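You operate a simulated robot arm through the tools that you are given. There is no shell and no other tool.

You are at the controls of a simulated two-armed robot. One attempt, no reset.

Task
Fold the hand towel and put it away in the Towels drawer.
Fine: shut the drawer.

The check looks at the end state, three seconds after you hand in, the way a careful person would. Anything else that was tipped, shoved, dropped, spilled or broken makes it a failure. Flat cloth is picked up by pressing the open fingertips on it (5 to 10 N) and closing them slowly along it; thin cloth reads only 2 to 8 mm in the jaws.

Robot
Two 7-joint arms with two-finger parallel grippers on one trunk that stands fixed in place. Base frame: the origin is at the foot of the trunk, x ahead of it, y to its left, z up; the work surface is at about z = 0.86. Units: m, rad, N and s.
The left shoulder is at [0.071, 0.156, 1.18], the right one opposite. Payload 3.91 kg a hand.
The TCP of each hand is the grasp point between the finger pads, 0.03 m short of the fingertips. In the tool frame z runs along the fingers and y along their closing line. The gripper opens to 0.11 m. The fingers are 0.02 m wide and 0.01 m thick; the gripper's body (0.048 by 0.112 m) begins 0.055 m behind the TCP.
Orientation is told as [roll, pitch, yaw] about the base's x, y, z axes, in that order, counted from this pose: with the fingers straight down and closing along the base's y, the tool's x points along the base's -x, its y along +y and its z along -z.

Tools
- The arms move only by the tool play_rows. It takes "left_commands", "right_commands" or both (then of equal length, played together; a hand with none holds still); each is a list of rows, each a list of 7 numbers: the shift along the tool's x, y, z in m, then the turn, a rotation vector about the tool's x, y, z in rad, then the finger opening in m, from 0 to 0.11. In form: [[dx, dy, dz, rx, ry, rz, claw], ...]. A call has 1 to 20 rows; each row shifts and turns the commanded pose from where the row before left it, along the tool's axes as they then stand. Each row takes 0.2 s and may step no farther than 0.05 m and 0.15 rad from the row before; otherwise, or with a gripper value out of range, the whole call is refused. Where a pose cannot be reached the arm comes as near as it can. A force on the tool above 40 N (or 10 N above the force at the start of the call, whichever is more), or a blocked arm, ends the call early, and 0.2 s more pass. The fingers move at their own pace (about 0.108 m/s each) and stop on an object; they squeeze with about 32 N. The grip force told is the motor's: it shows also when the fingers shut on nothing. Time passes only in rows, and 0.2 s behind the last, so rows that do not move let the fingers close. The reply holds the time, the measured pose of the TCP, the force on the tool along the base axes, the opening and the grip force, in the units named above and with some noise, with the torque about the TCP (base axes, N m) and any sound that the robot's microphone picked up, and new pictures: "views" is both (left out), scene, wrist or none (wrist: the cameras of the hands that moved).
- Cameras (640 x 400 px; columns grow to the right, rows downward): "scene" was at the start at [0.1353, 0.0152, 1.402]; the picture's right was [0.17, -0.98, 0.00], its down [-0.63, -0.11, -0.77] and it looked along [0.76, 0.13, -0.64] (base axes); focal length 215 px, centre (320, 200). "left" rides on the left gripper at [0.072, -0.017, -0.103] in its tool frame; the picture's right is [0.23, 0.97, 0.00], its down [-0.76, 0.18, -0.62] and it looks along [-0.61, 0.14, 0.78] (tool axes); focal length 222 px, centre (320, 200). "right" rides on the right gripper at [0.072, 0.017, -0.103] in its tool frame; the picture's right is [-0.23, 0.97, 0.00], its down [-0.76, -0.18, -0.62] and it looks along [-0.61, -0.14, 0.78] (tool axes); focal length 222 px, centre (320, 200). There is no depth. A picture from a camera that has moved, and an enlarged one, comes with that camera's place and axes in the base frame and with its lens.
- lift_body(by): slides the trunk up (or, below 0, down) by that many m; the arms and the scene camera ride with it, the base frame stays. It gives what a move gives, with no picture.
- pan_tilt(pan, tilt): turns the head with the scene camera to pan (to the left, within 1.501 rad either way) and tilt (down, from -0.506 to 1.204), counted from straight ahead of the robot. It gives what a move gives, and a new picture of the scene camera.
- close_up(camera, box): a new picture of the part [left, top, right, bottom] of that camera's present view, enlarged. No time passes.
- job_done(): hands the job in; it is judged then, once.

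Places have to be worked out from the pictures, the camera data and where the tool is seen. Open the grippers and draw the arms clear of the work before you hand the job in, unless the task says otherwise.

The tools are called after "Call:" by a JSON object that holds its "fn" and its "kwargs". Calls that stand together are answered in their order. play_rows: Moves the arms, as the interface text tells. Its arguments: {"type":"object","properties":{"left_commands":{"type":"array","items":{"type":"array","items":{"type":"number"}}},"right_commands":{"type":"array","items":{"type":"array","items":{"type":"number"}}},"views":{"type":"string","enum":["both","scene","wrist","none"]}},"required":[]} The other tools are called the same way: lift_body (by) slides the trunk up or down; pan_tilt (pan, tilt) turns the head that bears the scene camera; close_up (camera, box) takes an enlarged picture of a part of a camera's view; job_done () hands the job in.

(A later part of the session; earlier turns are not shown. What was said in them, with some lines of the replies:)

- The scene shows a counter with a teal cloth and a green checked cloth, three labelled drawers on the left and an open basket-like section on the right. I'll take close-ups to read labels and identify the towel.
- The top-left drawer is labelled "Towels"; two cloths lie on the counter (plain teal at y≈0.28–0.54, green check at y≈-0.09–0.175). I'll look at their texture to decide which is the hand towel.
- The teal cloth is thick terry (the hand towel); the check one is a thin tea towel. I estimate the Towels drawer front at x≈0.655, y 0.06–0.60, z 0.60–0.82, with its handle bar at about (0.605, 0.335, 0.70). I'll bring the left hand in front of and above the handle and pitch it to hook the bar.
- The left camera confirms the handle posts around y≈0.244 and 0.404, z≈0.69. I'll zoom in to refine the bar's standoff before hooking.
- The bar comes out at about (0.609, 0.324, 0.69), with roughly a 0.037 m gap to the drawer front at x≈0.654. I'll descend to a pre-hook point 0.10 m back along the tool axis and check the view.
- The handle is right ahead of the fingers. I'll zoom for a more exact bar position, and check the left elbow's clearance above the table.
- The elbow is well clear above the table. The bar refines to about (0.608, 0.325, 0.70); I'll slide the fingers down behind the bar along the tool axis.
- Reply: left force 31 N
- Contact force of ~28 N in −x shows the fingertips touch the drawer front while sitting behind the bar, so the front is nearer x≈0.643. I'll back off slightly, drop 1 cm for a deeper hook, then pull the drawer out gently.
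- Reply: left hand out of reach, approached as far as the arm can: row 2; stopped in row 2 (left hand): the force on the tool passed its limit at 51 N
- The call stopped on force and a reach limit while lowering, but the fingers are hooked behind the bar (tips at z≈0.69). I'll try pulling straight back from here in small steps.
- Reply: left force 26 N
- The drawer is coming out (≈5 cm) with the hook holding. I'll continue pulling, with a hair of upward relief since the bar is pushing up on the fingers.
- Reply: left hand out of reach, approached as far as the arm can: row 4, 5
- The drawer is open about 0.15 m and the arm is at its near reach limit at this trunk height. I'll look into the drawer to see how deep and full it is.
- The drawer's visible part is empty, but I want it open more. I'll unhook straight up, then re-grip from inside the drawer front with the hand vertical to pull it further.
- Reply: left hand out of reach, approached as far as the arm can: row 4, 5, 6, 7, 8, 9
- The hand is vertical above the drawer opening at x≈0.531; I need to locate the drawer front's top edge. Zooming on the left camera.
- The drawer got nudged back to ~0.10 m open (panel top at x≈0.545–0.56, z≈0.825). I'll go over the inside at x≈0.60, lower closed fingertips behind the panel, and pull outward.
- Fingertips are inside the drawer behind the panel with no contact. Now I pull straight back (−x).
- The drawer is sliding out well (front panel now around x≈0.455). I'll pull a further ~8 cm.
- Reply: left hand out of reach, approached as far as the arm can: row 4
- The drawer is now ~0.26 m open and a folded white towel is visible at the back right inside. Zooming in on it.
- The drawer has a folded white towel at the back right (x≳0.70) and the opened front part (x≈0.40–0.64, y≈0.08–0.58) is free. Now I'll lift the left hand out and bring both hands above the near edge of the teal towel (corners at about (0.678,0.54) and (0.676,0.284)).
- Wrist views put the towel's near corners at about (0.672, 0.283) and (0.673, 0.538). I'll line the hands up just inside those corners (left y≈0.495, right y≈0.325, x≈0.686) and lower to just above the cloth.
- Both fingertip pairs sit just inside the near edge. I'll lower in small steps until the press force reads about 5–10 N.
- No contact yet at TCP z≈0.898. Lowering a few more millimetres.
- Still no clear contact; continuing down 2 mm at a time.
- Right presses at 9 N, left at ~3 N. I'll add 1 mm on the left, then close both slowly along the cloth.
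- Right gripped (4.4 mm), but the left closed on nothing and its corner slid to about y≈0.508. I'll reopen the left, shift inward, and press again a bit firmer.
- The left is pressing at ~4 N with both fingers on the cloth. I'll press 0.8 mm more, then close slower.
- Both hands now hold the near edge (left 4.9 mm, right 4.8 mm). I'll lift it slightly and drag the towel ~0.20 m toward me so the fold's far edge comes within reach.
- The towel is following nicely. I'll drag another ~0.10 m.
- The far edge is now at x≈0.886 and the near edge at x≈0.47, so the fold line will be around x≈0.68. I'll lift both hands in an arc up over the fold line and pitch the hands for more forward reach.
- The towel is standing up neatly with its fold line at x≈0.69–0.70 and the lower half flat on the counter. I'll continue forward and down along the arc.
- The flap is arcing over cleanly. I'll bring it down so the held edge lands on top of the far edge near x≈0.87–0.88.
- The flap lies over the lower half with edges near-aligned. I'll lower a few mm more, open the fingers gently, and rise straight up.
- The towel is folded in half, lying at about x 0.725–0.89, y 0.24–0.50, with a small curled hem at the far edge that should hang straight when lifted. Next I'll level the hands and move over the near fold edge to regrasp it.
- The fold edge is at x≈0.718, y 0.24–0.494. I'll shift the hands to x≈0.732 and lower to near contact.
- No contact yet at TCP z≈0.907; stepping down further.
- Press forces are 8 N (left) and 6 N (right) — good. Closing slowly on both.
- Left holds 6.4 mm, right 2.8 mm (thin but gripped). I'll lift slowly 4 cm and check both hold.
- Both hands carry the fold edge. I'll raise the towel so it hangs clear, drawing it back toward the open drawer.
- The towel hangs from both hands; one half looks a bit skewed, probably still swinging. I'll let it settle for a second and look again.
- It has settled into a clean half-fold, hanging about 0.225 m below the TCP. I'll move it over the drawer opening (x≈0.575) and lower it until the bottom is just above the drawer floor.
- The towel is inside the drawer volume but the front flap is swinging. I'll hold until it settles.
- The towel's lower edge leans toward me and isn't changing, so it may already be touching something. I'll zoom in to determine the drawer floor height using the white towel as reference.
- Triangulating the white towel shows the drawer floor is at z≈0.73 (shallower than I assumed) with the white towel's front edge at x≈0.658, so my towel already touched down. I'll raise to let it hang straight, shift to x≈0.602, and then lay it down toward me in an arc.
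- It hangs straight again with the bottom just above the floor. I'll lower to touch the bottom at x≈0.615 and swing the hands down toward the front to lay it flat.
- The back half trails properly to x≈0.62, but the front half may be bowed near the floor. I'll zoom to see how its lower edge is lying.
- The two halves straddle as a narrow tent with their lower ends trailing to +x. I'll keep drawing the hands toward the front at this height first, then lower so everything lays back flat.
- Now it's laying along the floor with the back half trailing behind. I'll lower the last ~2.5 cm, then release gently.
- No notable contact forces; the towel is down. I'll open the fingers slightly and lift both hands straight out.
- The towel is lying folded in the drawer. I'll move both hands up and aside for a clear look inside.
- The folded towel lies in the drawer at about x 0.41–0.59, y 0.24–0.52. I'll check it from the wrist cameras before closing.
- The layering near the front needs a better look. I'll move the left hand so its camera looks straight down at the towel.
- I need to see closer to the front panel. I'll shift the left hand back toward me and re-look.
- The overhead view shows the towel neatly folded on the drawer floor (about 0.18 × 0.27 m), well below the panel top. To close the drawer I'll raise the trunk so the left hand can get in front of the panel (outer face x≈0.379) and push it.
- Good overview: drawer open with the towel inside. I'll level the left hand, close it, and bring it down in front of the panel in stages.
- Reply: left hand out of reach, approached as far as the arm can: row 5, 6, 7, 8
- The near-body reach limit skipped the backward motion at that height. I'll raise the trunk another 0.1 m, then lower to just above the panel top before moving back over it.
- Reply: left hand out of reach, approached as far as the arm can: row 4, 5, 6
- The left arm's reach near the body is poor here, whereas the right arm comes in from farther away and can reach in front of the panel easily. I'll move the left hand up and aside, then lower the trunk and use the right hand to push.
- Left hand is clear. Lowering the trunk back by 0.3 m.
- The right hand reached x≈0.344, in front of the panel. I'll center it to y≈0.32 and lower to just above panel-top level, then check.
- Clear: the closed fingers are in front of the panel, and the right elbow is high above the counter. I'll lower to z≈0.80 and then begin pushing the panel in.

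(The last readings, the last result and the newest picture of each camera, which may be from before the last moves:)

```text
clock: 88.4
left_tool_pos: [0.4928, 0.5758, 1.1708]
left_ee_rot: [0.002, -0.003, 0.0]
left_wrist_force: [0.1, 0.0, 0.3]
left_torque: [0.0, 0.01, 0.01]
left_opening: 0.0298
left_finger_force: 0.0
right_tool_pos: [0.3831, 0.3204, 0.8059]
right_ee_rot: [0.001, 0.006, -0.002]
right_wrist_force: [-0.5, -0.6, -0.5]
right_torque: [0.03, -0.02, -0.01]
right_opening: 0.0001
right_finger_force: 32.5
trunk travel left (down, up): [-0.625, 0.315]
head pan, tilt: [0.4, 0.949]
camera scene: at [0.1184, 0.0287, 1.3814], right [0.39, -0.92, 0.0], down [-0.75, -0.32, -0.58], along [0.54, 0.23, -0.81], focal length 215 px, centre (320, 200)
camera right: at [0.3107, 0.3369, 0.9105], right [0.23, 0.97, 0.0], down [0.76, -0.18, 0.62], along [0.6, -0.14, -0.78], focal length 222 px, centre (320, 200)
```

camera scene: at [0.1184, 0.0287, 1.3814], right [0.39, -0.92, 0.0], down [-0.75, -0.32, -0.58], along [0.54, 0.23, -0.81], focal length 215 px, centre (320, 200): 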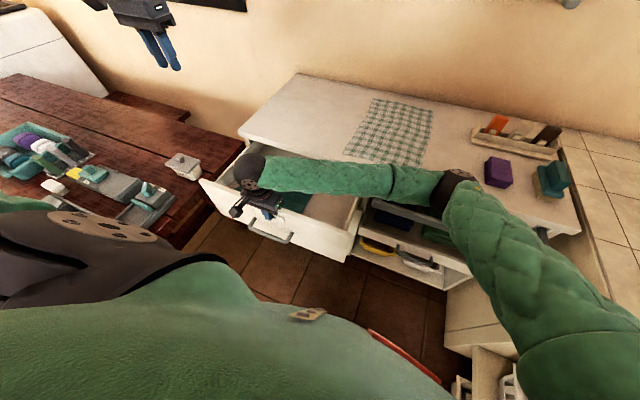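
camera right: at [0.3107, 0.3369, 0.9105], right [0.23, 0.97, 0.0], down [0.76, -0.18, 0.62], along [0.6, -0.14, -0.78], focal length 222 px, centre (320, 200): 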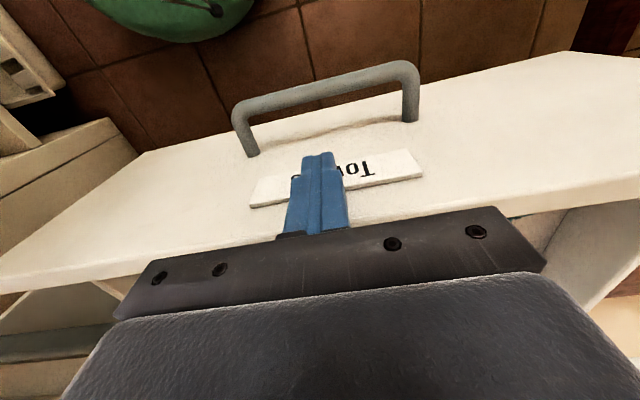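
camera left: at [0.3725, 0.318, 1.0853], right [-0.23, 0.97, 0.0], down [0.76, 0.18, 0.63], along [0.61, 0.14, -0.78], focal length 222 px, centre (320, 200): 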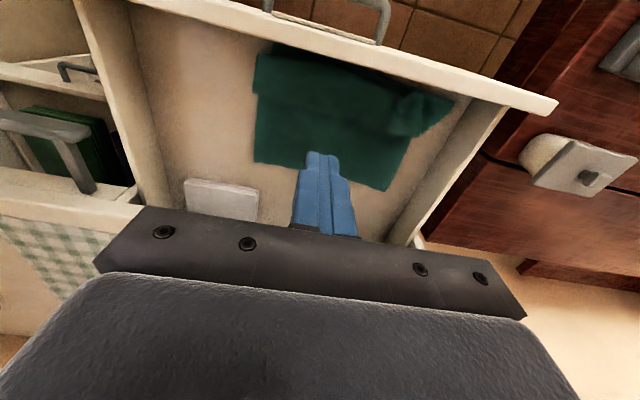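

The fingers are against the panel at the label. Pushing the drawer in steadily.

Call:
{"fn": "play_rows", "kwargs": {"right_commands": [[-0.02, 0, 0, 0, 0, 0, 0.0], [-0.02, 0, 0, 0, 0, 0, 0.0], [-0.02, 0, 0, 0, 0, 0, 0.0], [-0.02, 0, 0, 0, 0, 0, 0.0], [-0.02, 0, 0, 0, 0, 0, 0.0], [-0.02, 0, 0, 0, 0, 0, 0.0]], "views": "both"}}

```text
clock: 89.8
left_tool_pos: [0.4923, 0.5767, 1.1713]
left_ee_rot: [-0.001, -0.004, 0.0]
left_wrist_force: [0.6, -0.3, -0.2]
left_torque: [0.0, 0.02, -0.01]
left_opening: 0.0302
left_finger_force: 0.1
right_tool_pos: [0.5036, 0.3191, 0.8047]
right_ee_rot: [-0.001, 0.004, -0.001]
right_wrist_force: [-0.2, 0.1, -0.1]
right_torque: [-0.01, 0.0, 0.01]
right_opening: 0.0001
right_finger_force: 31.7
trunk travel left (down, up): [-0.625, 0.315]
head pan, tilt: [0.4, 0.949]
camera scene: at [0.1185, 0.0288, 1.3814], right [0.39, -0.92, 0.0], down [-0.75, -0.32, -0.58], along [0.54, 0.23, -0.81], focal length 215 px, centre (320, 200)
camera right: at [0.4305, 0.3374, 0.9092], right [0.23, 0.97, 0.0], down [0.76, -0.18, 0.62], along [0.6, -0.14, -0.79], focal length 222 px, centre (320, 200)
```

scene: 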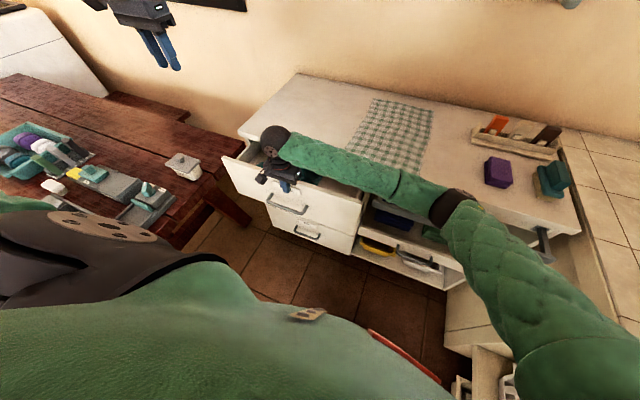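
right: 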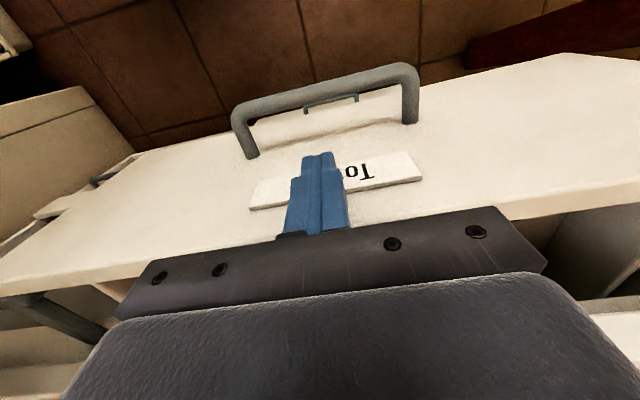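

The drawer is more than halfway in. I'll raise the hand ~1.8 cm so the gripper body clears the countertop, then keep pushing.

Call:
{"fn": "play_rows", "kwargs": {"right_commands": [[0, 0, -0.018, 0, 0, 0, 0.0], [-0.02, 0, 0, 0, 0, 0, 0.0], [-0.02, 0, 0, 0, 0, 0, 0.0], [-0.02, 0, 0, 0, 0, 0, 0.0], [-0.02, 0, 0, 0, 0, 0, 0.0], [-0.015, 0, 0, 0, 0, 0, 0.0]], "views": "both"}}

```text
clock: 91.2
left_tool_pos: [0.4924, 0.5767, 1.1721]
left_ee_rot: [-0.001, -0.004, 0.001]
left_wrist_force: [-0.5, 0.2, 0.0]
left_torque: [0.01, 0.01, 0.01]
left_opening: 0.0304
left_finger_force: 0.1
right_tool_pos: [0.598, 0.3193, 0.8223]
right_ee_rot: [0.0, 0.005, 0.0]
right_wrist_force: [-0.1, 0.2, -0.6]
right_torque: [0.01, 0.02, -0.01]
right_opening: 0.0001
right_finger_force: 32.2
trunk travel left (down, up): [-0.625, 0.315]
head pan, tilt: [0.4, 0.949]
camera scene: at [0.1184, 0.029, 1.3814], right [0.39, -0.92, 0.0], down [-0.75, -0.32, -0.58], along [0.54, 0.23, -0.81], focal length 215 px, centre (320, 200)
camera right: at [0.5261, 0.337, 0.927], right [0.23, 0.97, 0.0], down [0.76, -0.18, 0.62], along [0.6, -0.14, -0.78], focal length 222 px, centre (320, 200)
```

scene: 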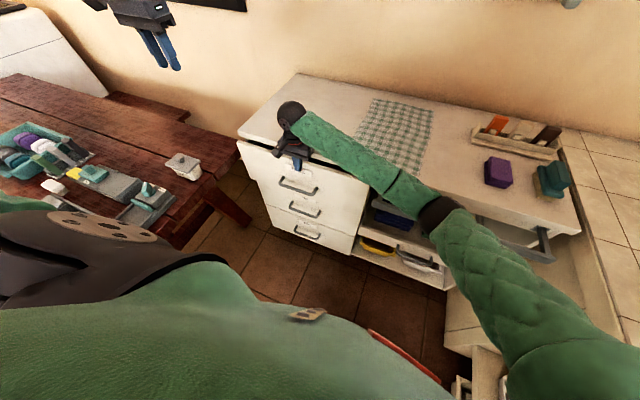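
right: 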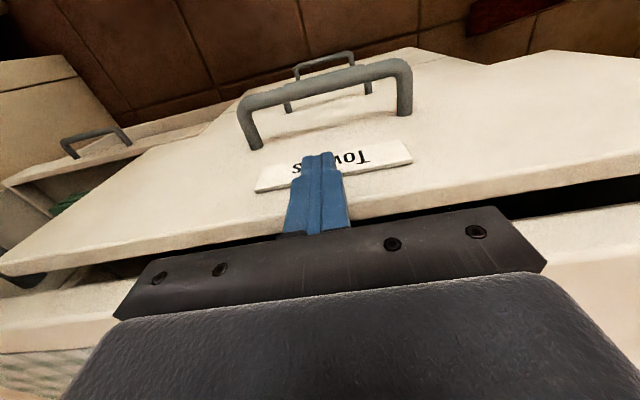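

The gap is nearly closed (about 3 cm left). I'll push the last bit in small steps.

Call:
{"fn": "play_rows", "kwargs": {"right_commands": [[-0.01, 0, 0, 0, 0, 0, 0.0], [-0.01, 0, 0, 0, 0, 0, 0.0], [-0.008, 0, 0, 0, 0, 0, 0.0]], "views": "both"}}

Call:
{"fn": "close_up", "kwargs": {"camera": "right", "box": [60, 120, 640, 340]}}

```text
clock: 92.0
left_tool_pos: [0.4929, 0.576, 1.173]
left_ee_rot: [-0.001, -0.004, -0.001]
left_wrist_force: [-0.3, 0.2, 0.7]
left_torque: [-0.02, -0.01, -0.02]
left_opening: 0.0302
left_finger_force: 0.1
right_tool_pos: [0.6263, 0.3195, 0.8244]
right_ee_rot: [-0.002, 0.007, -0.001]
right_wrist_force: [-2.1, -0.3, -0.8]
right_torque: [-0.02, 0.01, 0.02]
right_opening: 0.0
right_finger_force: 31.8
trunk travel left (down, up): [-0.625, 0.315]
head pan, tilt: [0.4, 0.949]
camera scene: at [0.1182, 0.0289, 1.3814], right [0.39, -0.92, 0.0], down [-0.75, -0.32, -0.58], along [0.54, 0.23, -0.81], focal length 215 px, centre (320, 200)
camera right: at [0.5533, 0.3373, 0.9279], right [0.23, 0.97, 0.0], down [0.76, -0.18, 0.62], along [0.6, -0.14, -0.78], focal length 222 px, centre (320, 200)
```

scene: 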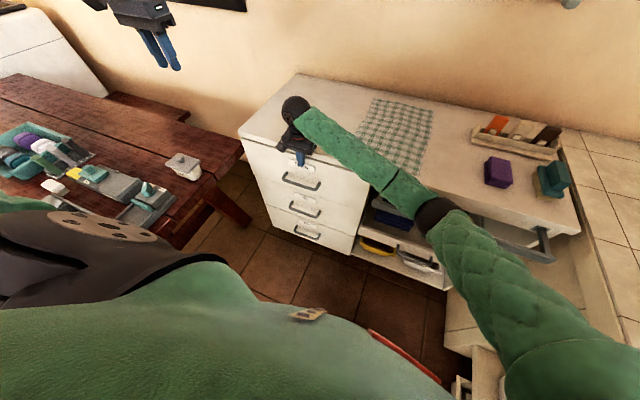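
right: 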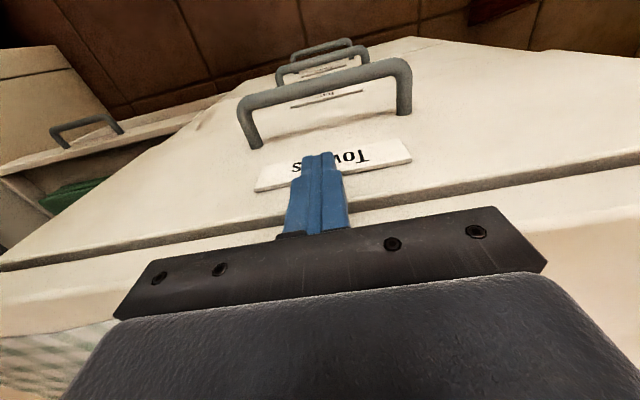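

```text
1.10 times, centred on (350, 230) of right
camera zoom: at [0.5533, 0.3373, 0.9279], right [0.23, 0.97, 0.0], down [0.76, -0.18, 0.62], along [0.6, -0.14, -0.78], focal length 245 px, centre (287, 167)
```

zoom: 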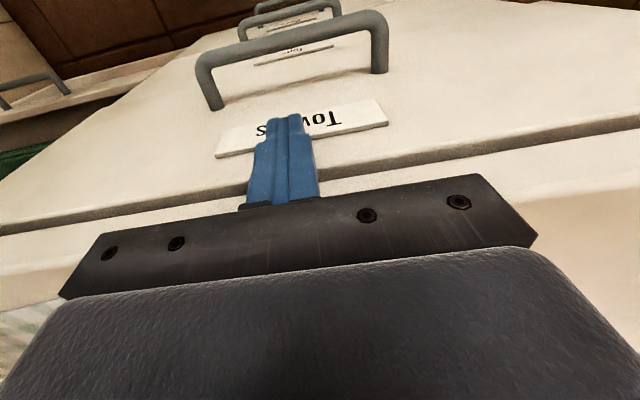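

Nearly flush, with a small 2 N resistance. I'll press a few more millimetres until it firmly stops.

Call:
{"fn": "play_rows", "kwargs": {"right_commands": [[-0.004, 0, 0, 0, 0, 0, 0.0], [-0.003, 0, 0, 0, 0, 0, 0.0], [0, 0, 0, 0, 0, 0, 0.0]], "views": "none"}}

```text
clock: 92.8
left_tool_pos: [0.4921, 0.5735, 1.1722]
left_ee_rot: [0.0, -0.005, -0.001]
left_wrist_force: [0.1, 0.2, -0.6]
left_torque: [0.03, 0.01, 0.01]
left_opening: 0.03
left_finger_force: 0.1
right_tool_pos: [0.6301, 0.3208, 0.8234]
right_ee_rot: [0.0, 0.006, 0.005]
right_wrist_force: [-22.9, -5.6, 4.9]
right_torque: [0.16, -0.87, -0.26]
right_opening: 0.0
right_finger_force: 31.8
trunk travel left (down, up): [-0.625, 0.315]
head pan, tilt: [0.4, 0.949]
stopped in row 3 (right hand): the force on the tool passed its limit at 42 N (the readings are from after the stop); the commanded pose is now the measured one
```

It stopped firmly at ~42 N, though the finger may also be touching the counter slab edge. I'll back off and inspect the drawer's flushness.

Call:
{"fn": "play_rows", "kwargs": {"right_commands": [[0.02, 0, 0, 0, 0, 0, 0.0], [0.04, 0, 0, 0, 0, 0, 0.0], [0.04, 0, 0, 0, 0, 0, 0.0], [0.02, -0.02, -0.03, 0, 0, 0, 0.0], [0, -0.03, -0.035, 0, 0, 0, 0.0], [0, -0.03, -0.035, 0, 0, 0, 0.0], [0, -0.03, -0.035, 0, 0, 0, 0.0]], "views": "both"}}

Call:
{"fn": "close_up", "kwargs": {"camera": "scene", "box": [220, 100, 400, 250]}}

```text
clock: 94.4
left_tool_pos: [0.4912, 0.576, 1.1731]
left_ee_rot: [0.001, -0.003, 0.002]
left_wrist_force: [-1.3, 0.2, 0.3]
left_torque: [0.0, -0.03, -0.01]
left_opening: 0.0299
left_finger_force: 0.2
right_tool_pos: [0.5128, 0.2087, 0.9575]
right_ee_rot: [-0.001, 0.007, 0.004]
right_wrist_force: [0.2, -0.5, -0.5]
right_torque: [0.0, -0.01, 0.03]
right_opening: 0.0002
right_finger_force: 31.7
trunk travel left (down, up): [-0.625, 0.315]
head pan, tilt: [0.4, 0.949]
camera scene: at [0.1177, 0.028, 1.3814], right [0.39, -0.92, 0.0], down [-0.75, -0.32, -0.58], along [0.54, 0.23, -0.81], focal length 215 px, centre (320, 200)
camera right: at [0.4395, 0.2263, 1.0635], right [0.22, 0.97, 0.0], down [0.77, -0.17, 0.62], along [0.6, -0.14, -0.79], focal length 222 px, centre (320, 200)
```

scene: 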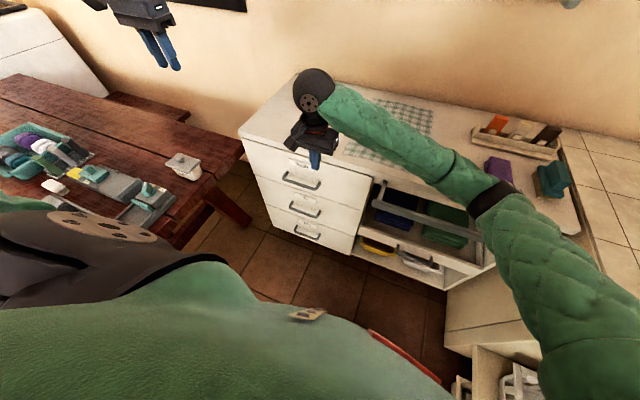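
right: 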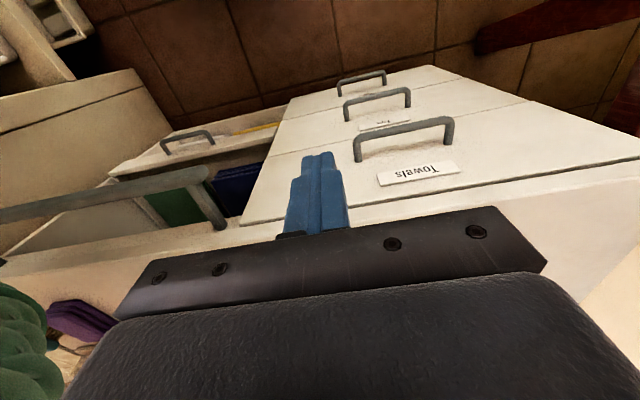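

```text
2.67 times, centred on (310, 175) of scene
camera zoom: at [0.1177, 0.028, 1.3814], right [0.39, -0.92, 0.0], down [-0.75, -0.32, -0.58], along [0.54, 0.23, -0.81], focal length 573 px, centre (347, 267)
```

zoom: 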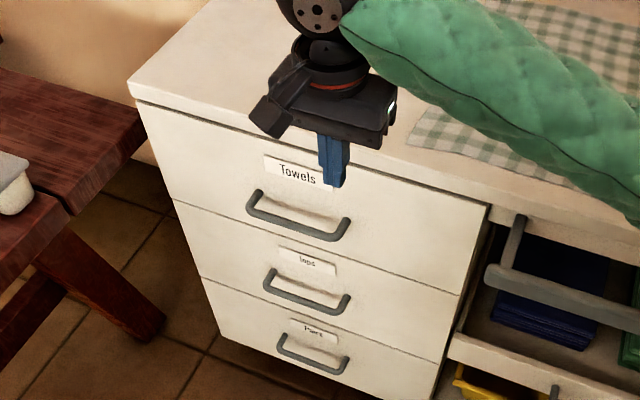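

The Towels drawer appears flush with the others. I'll raise the right hand clear and zoom in on the edges to verify it's fully shut.

Call:
{"fn": "play_rows", "kwargs": {"right_commands": [[0, -0.02, -0.04, 0, 0, 0, 0.03], [0, -0.03, -0.035, 0, 0, 0, 0.05], [0, -0.03, -0.035, 0, 0, 0, 0.08], [0, -0.03, -0.035, 0, 0, 0, 0.1], [0, -0.03, -0.035, 0, 0, 0, 0.1], [0, -0.04, 0, 0, 0, 0, 0.1], [0, -0.04, 0, 0, 0, 0, 0.1]], "left_commands": [[0, 0, 0, 0, 0, 0, 0.05], [0, 0, 0, 0, 0, 0, 0.1], [0, 0, 0, 0, 0, 0, 0.1], [0, 0, 0, 0, 0, 0, 0.1], [0, 0, 0, 0, 0, 0, 0.1], [0, 0, 0, 0, 0, 0, 0.1], [0, 0, 0, 0, 0, 0, 0.1]], "views": "both"}}

Call:
{"fn": "close_up", "kwargs": {"camera": "scene", "box": [230, 120, 390, 250]}}

Call:
{"fn": "close_up", "kwargs": {"camera": "scene", "box": [330, 160, 400, 220]}}

Call:
{"fn": "close_up", "kwargs": {"camera": "scene", "box": [230, 120, 300, 180]}}

```text
clock: 96.0
left_tool_pos: [0.491, 0.5743, 1.1729]
left_ee_rot: [0.002, -0.004, 0.001]
left_wrist_force: [0.6, -0.8, 1.1]
left_torque: [-0.01, -0.01, -0.02]
left_opening: 0.0999
left_finger_force: 0.1
right_tool_pos: [0.5129, -0.0118, 1.1378]
right_ee_rot: [0.0, 0.007, 0.005]
right_wrist_force: [-0.8, 0.0, -1.0]
right_torque: [0.01, -0.03, -0.06]
right_opening: 0.1002
right_finger_force: 0.0
trunk travel left (down, up): [-0.625, 0.315]
head pan, tilt: [0.4, 0.949]
camera scene: at [0.1174, 0.0274, 1.3816], right [0.39, -0.92, 0.0], down [-0.75, -0.32, -0.58], along [0.54, 0.23, -0.81], focal length 215 px, centre (320, 200)
camera right: at [0.4408, 0.0065, 1.2429], right [0.22, 0.97, 0.0], down [0.77, -0.17, 0.62], along [0.6, -0.14, -0.79], focal length 222 px, centre (320, 200)
camera left: at [0.4181, 0.5573, 1.2763], right [-0.23, 0.97, 0.0], down [0.76, 0.18, 0.63], along [0.61, 0.14, -0.78], focal length 222 px, centre (320, 200)
```

scene: 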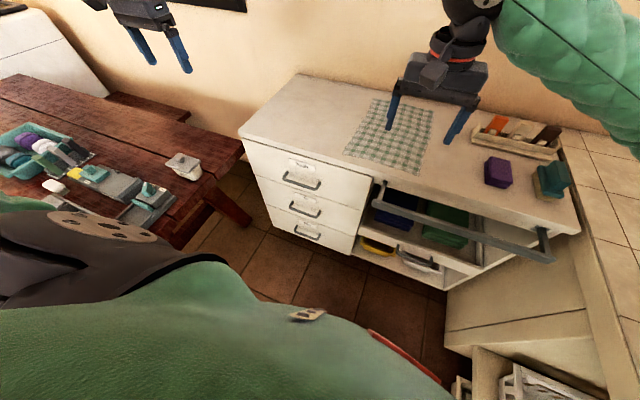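
right: 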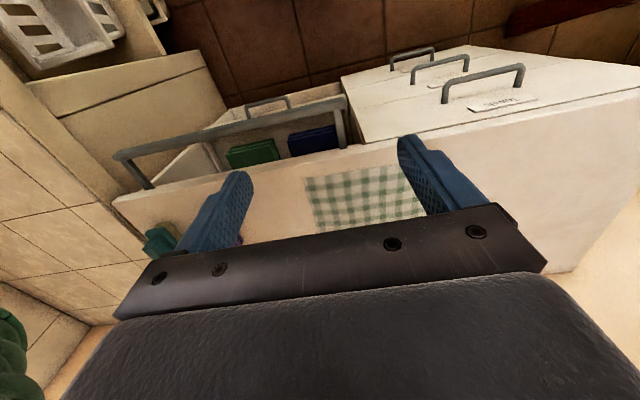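
left: 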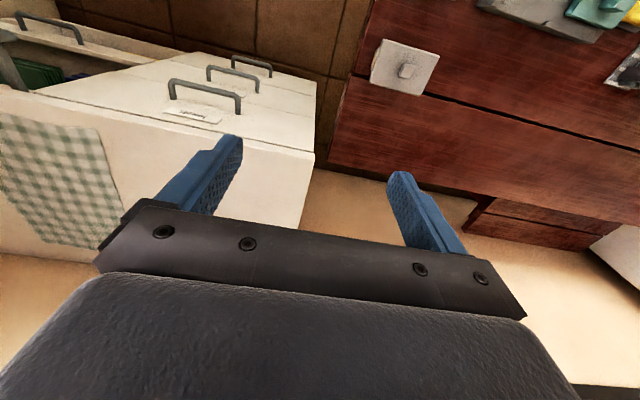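

```text
3.08 times, centred on (310, 185) of scene
camera zoom: at [0.1174, 0.0274, 1.3816], right [0.39, -0.92, 0.0], down [-0.75, -0.32, -0.58], along [0.54, 0.23, -0.81], focal length 662 px, centre (351, 246)
```

zoom: 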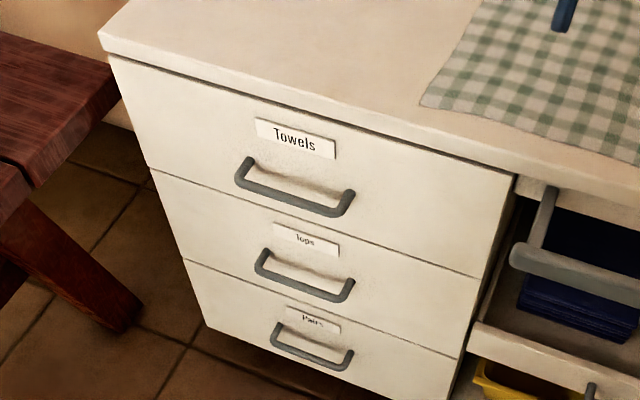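

```text
6.67 times, centred on (365, 190) of scene
camera zoom: at [0.1174, 0.0274, 1.3816], right [0.39, -0.92, 0.0], down [-0.75, -0.32, -0.58], along [0.54, 0.23, -0.81], focal length 1433 px, centre (20, 267)
```

zoom: 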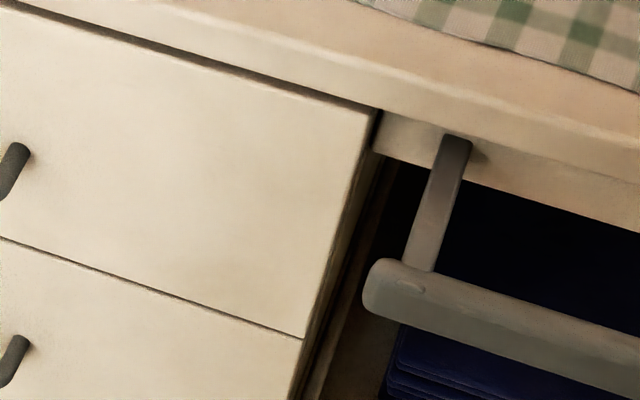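

```text
6.67 times, centred on (265, 150) of scene
camera zoom: at [0.1174, 0.0274, 1.3816], right [0.39, -0.92, 0.0], down [-0.75, -0.32, -0.58], along [0.54, 0.23, -0.81], focal length 1433 px, centre (687, 533)
```

zoom: 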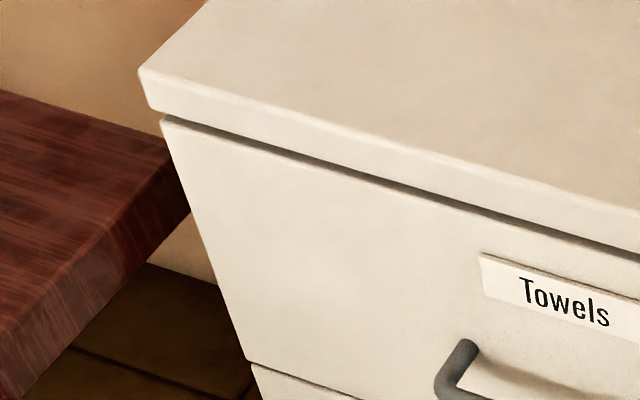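

The Towels drawer front is flush with the drawers below, the tea towel and other items are where they were, and both grippers are open and clear. Handing the job in.

Call:
{"fn": "job_done", "kwargs": {}}

```text
The job is handed in.
```

The hand towel (the plain teal terry one) is folded and lying in the Towels drawer, and the drawer is shut. I have handed the job in; I have no verdict on it yet.

- **Fold:** I folded the towel in half on the counter. When I laid it in the drawer, the folded edge flopped over onto the pile. It ended as a compact fold of about 0.18 × 0.27 m, with one corner sticking out slightly near the front.
- **Drawer:** I pushed the drawer until it stopped hard at about 42 N. In the pictures its front is level with the drawers below.
- **Everything else:** The check tea towel is where it was. In the pictures, the items on the counter and table and the white towel already in the drawer look undisturbed; I last saw the white towel before closing the drawer.
- **Arms:** Both grippers are open and clear of the work.
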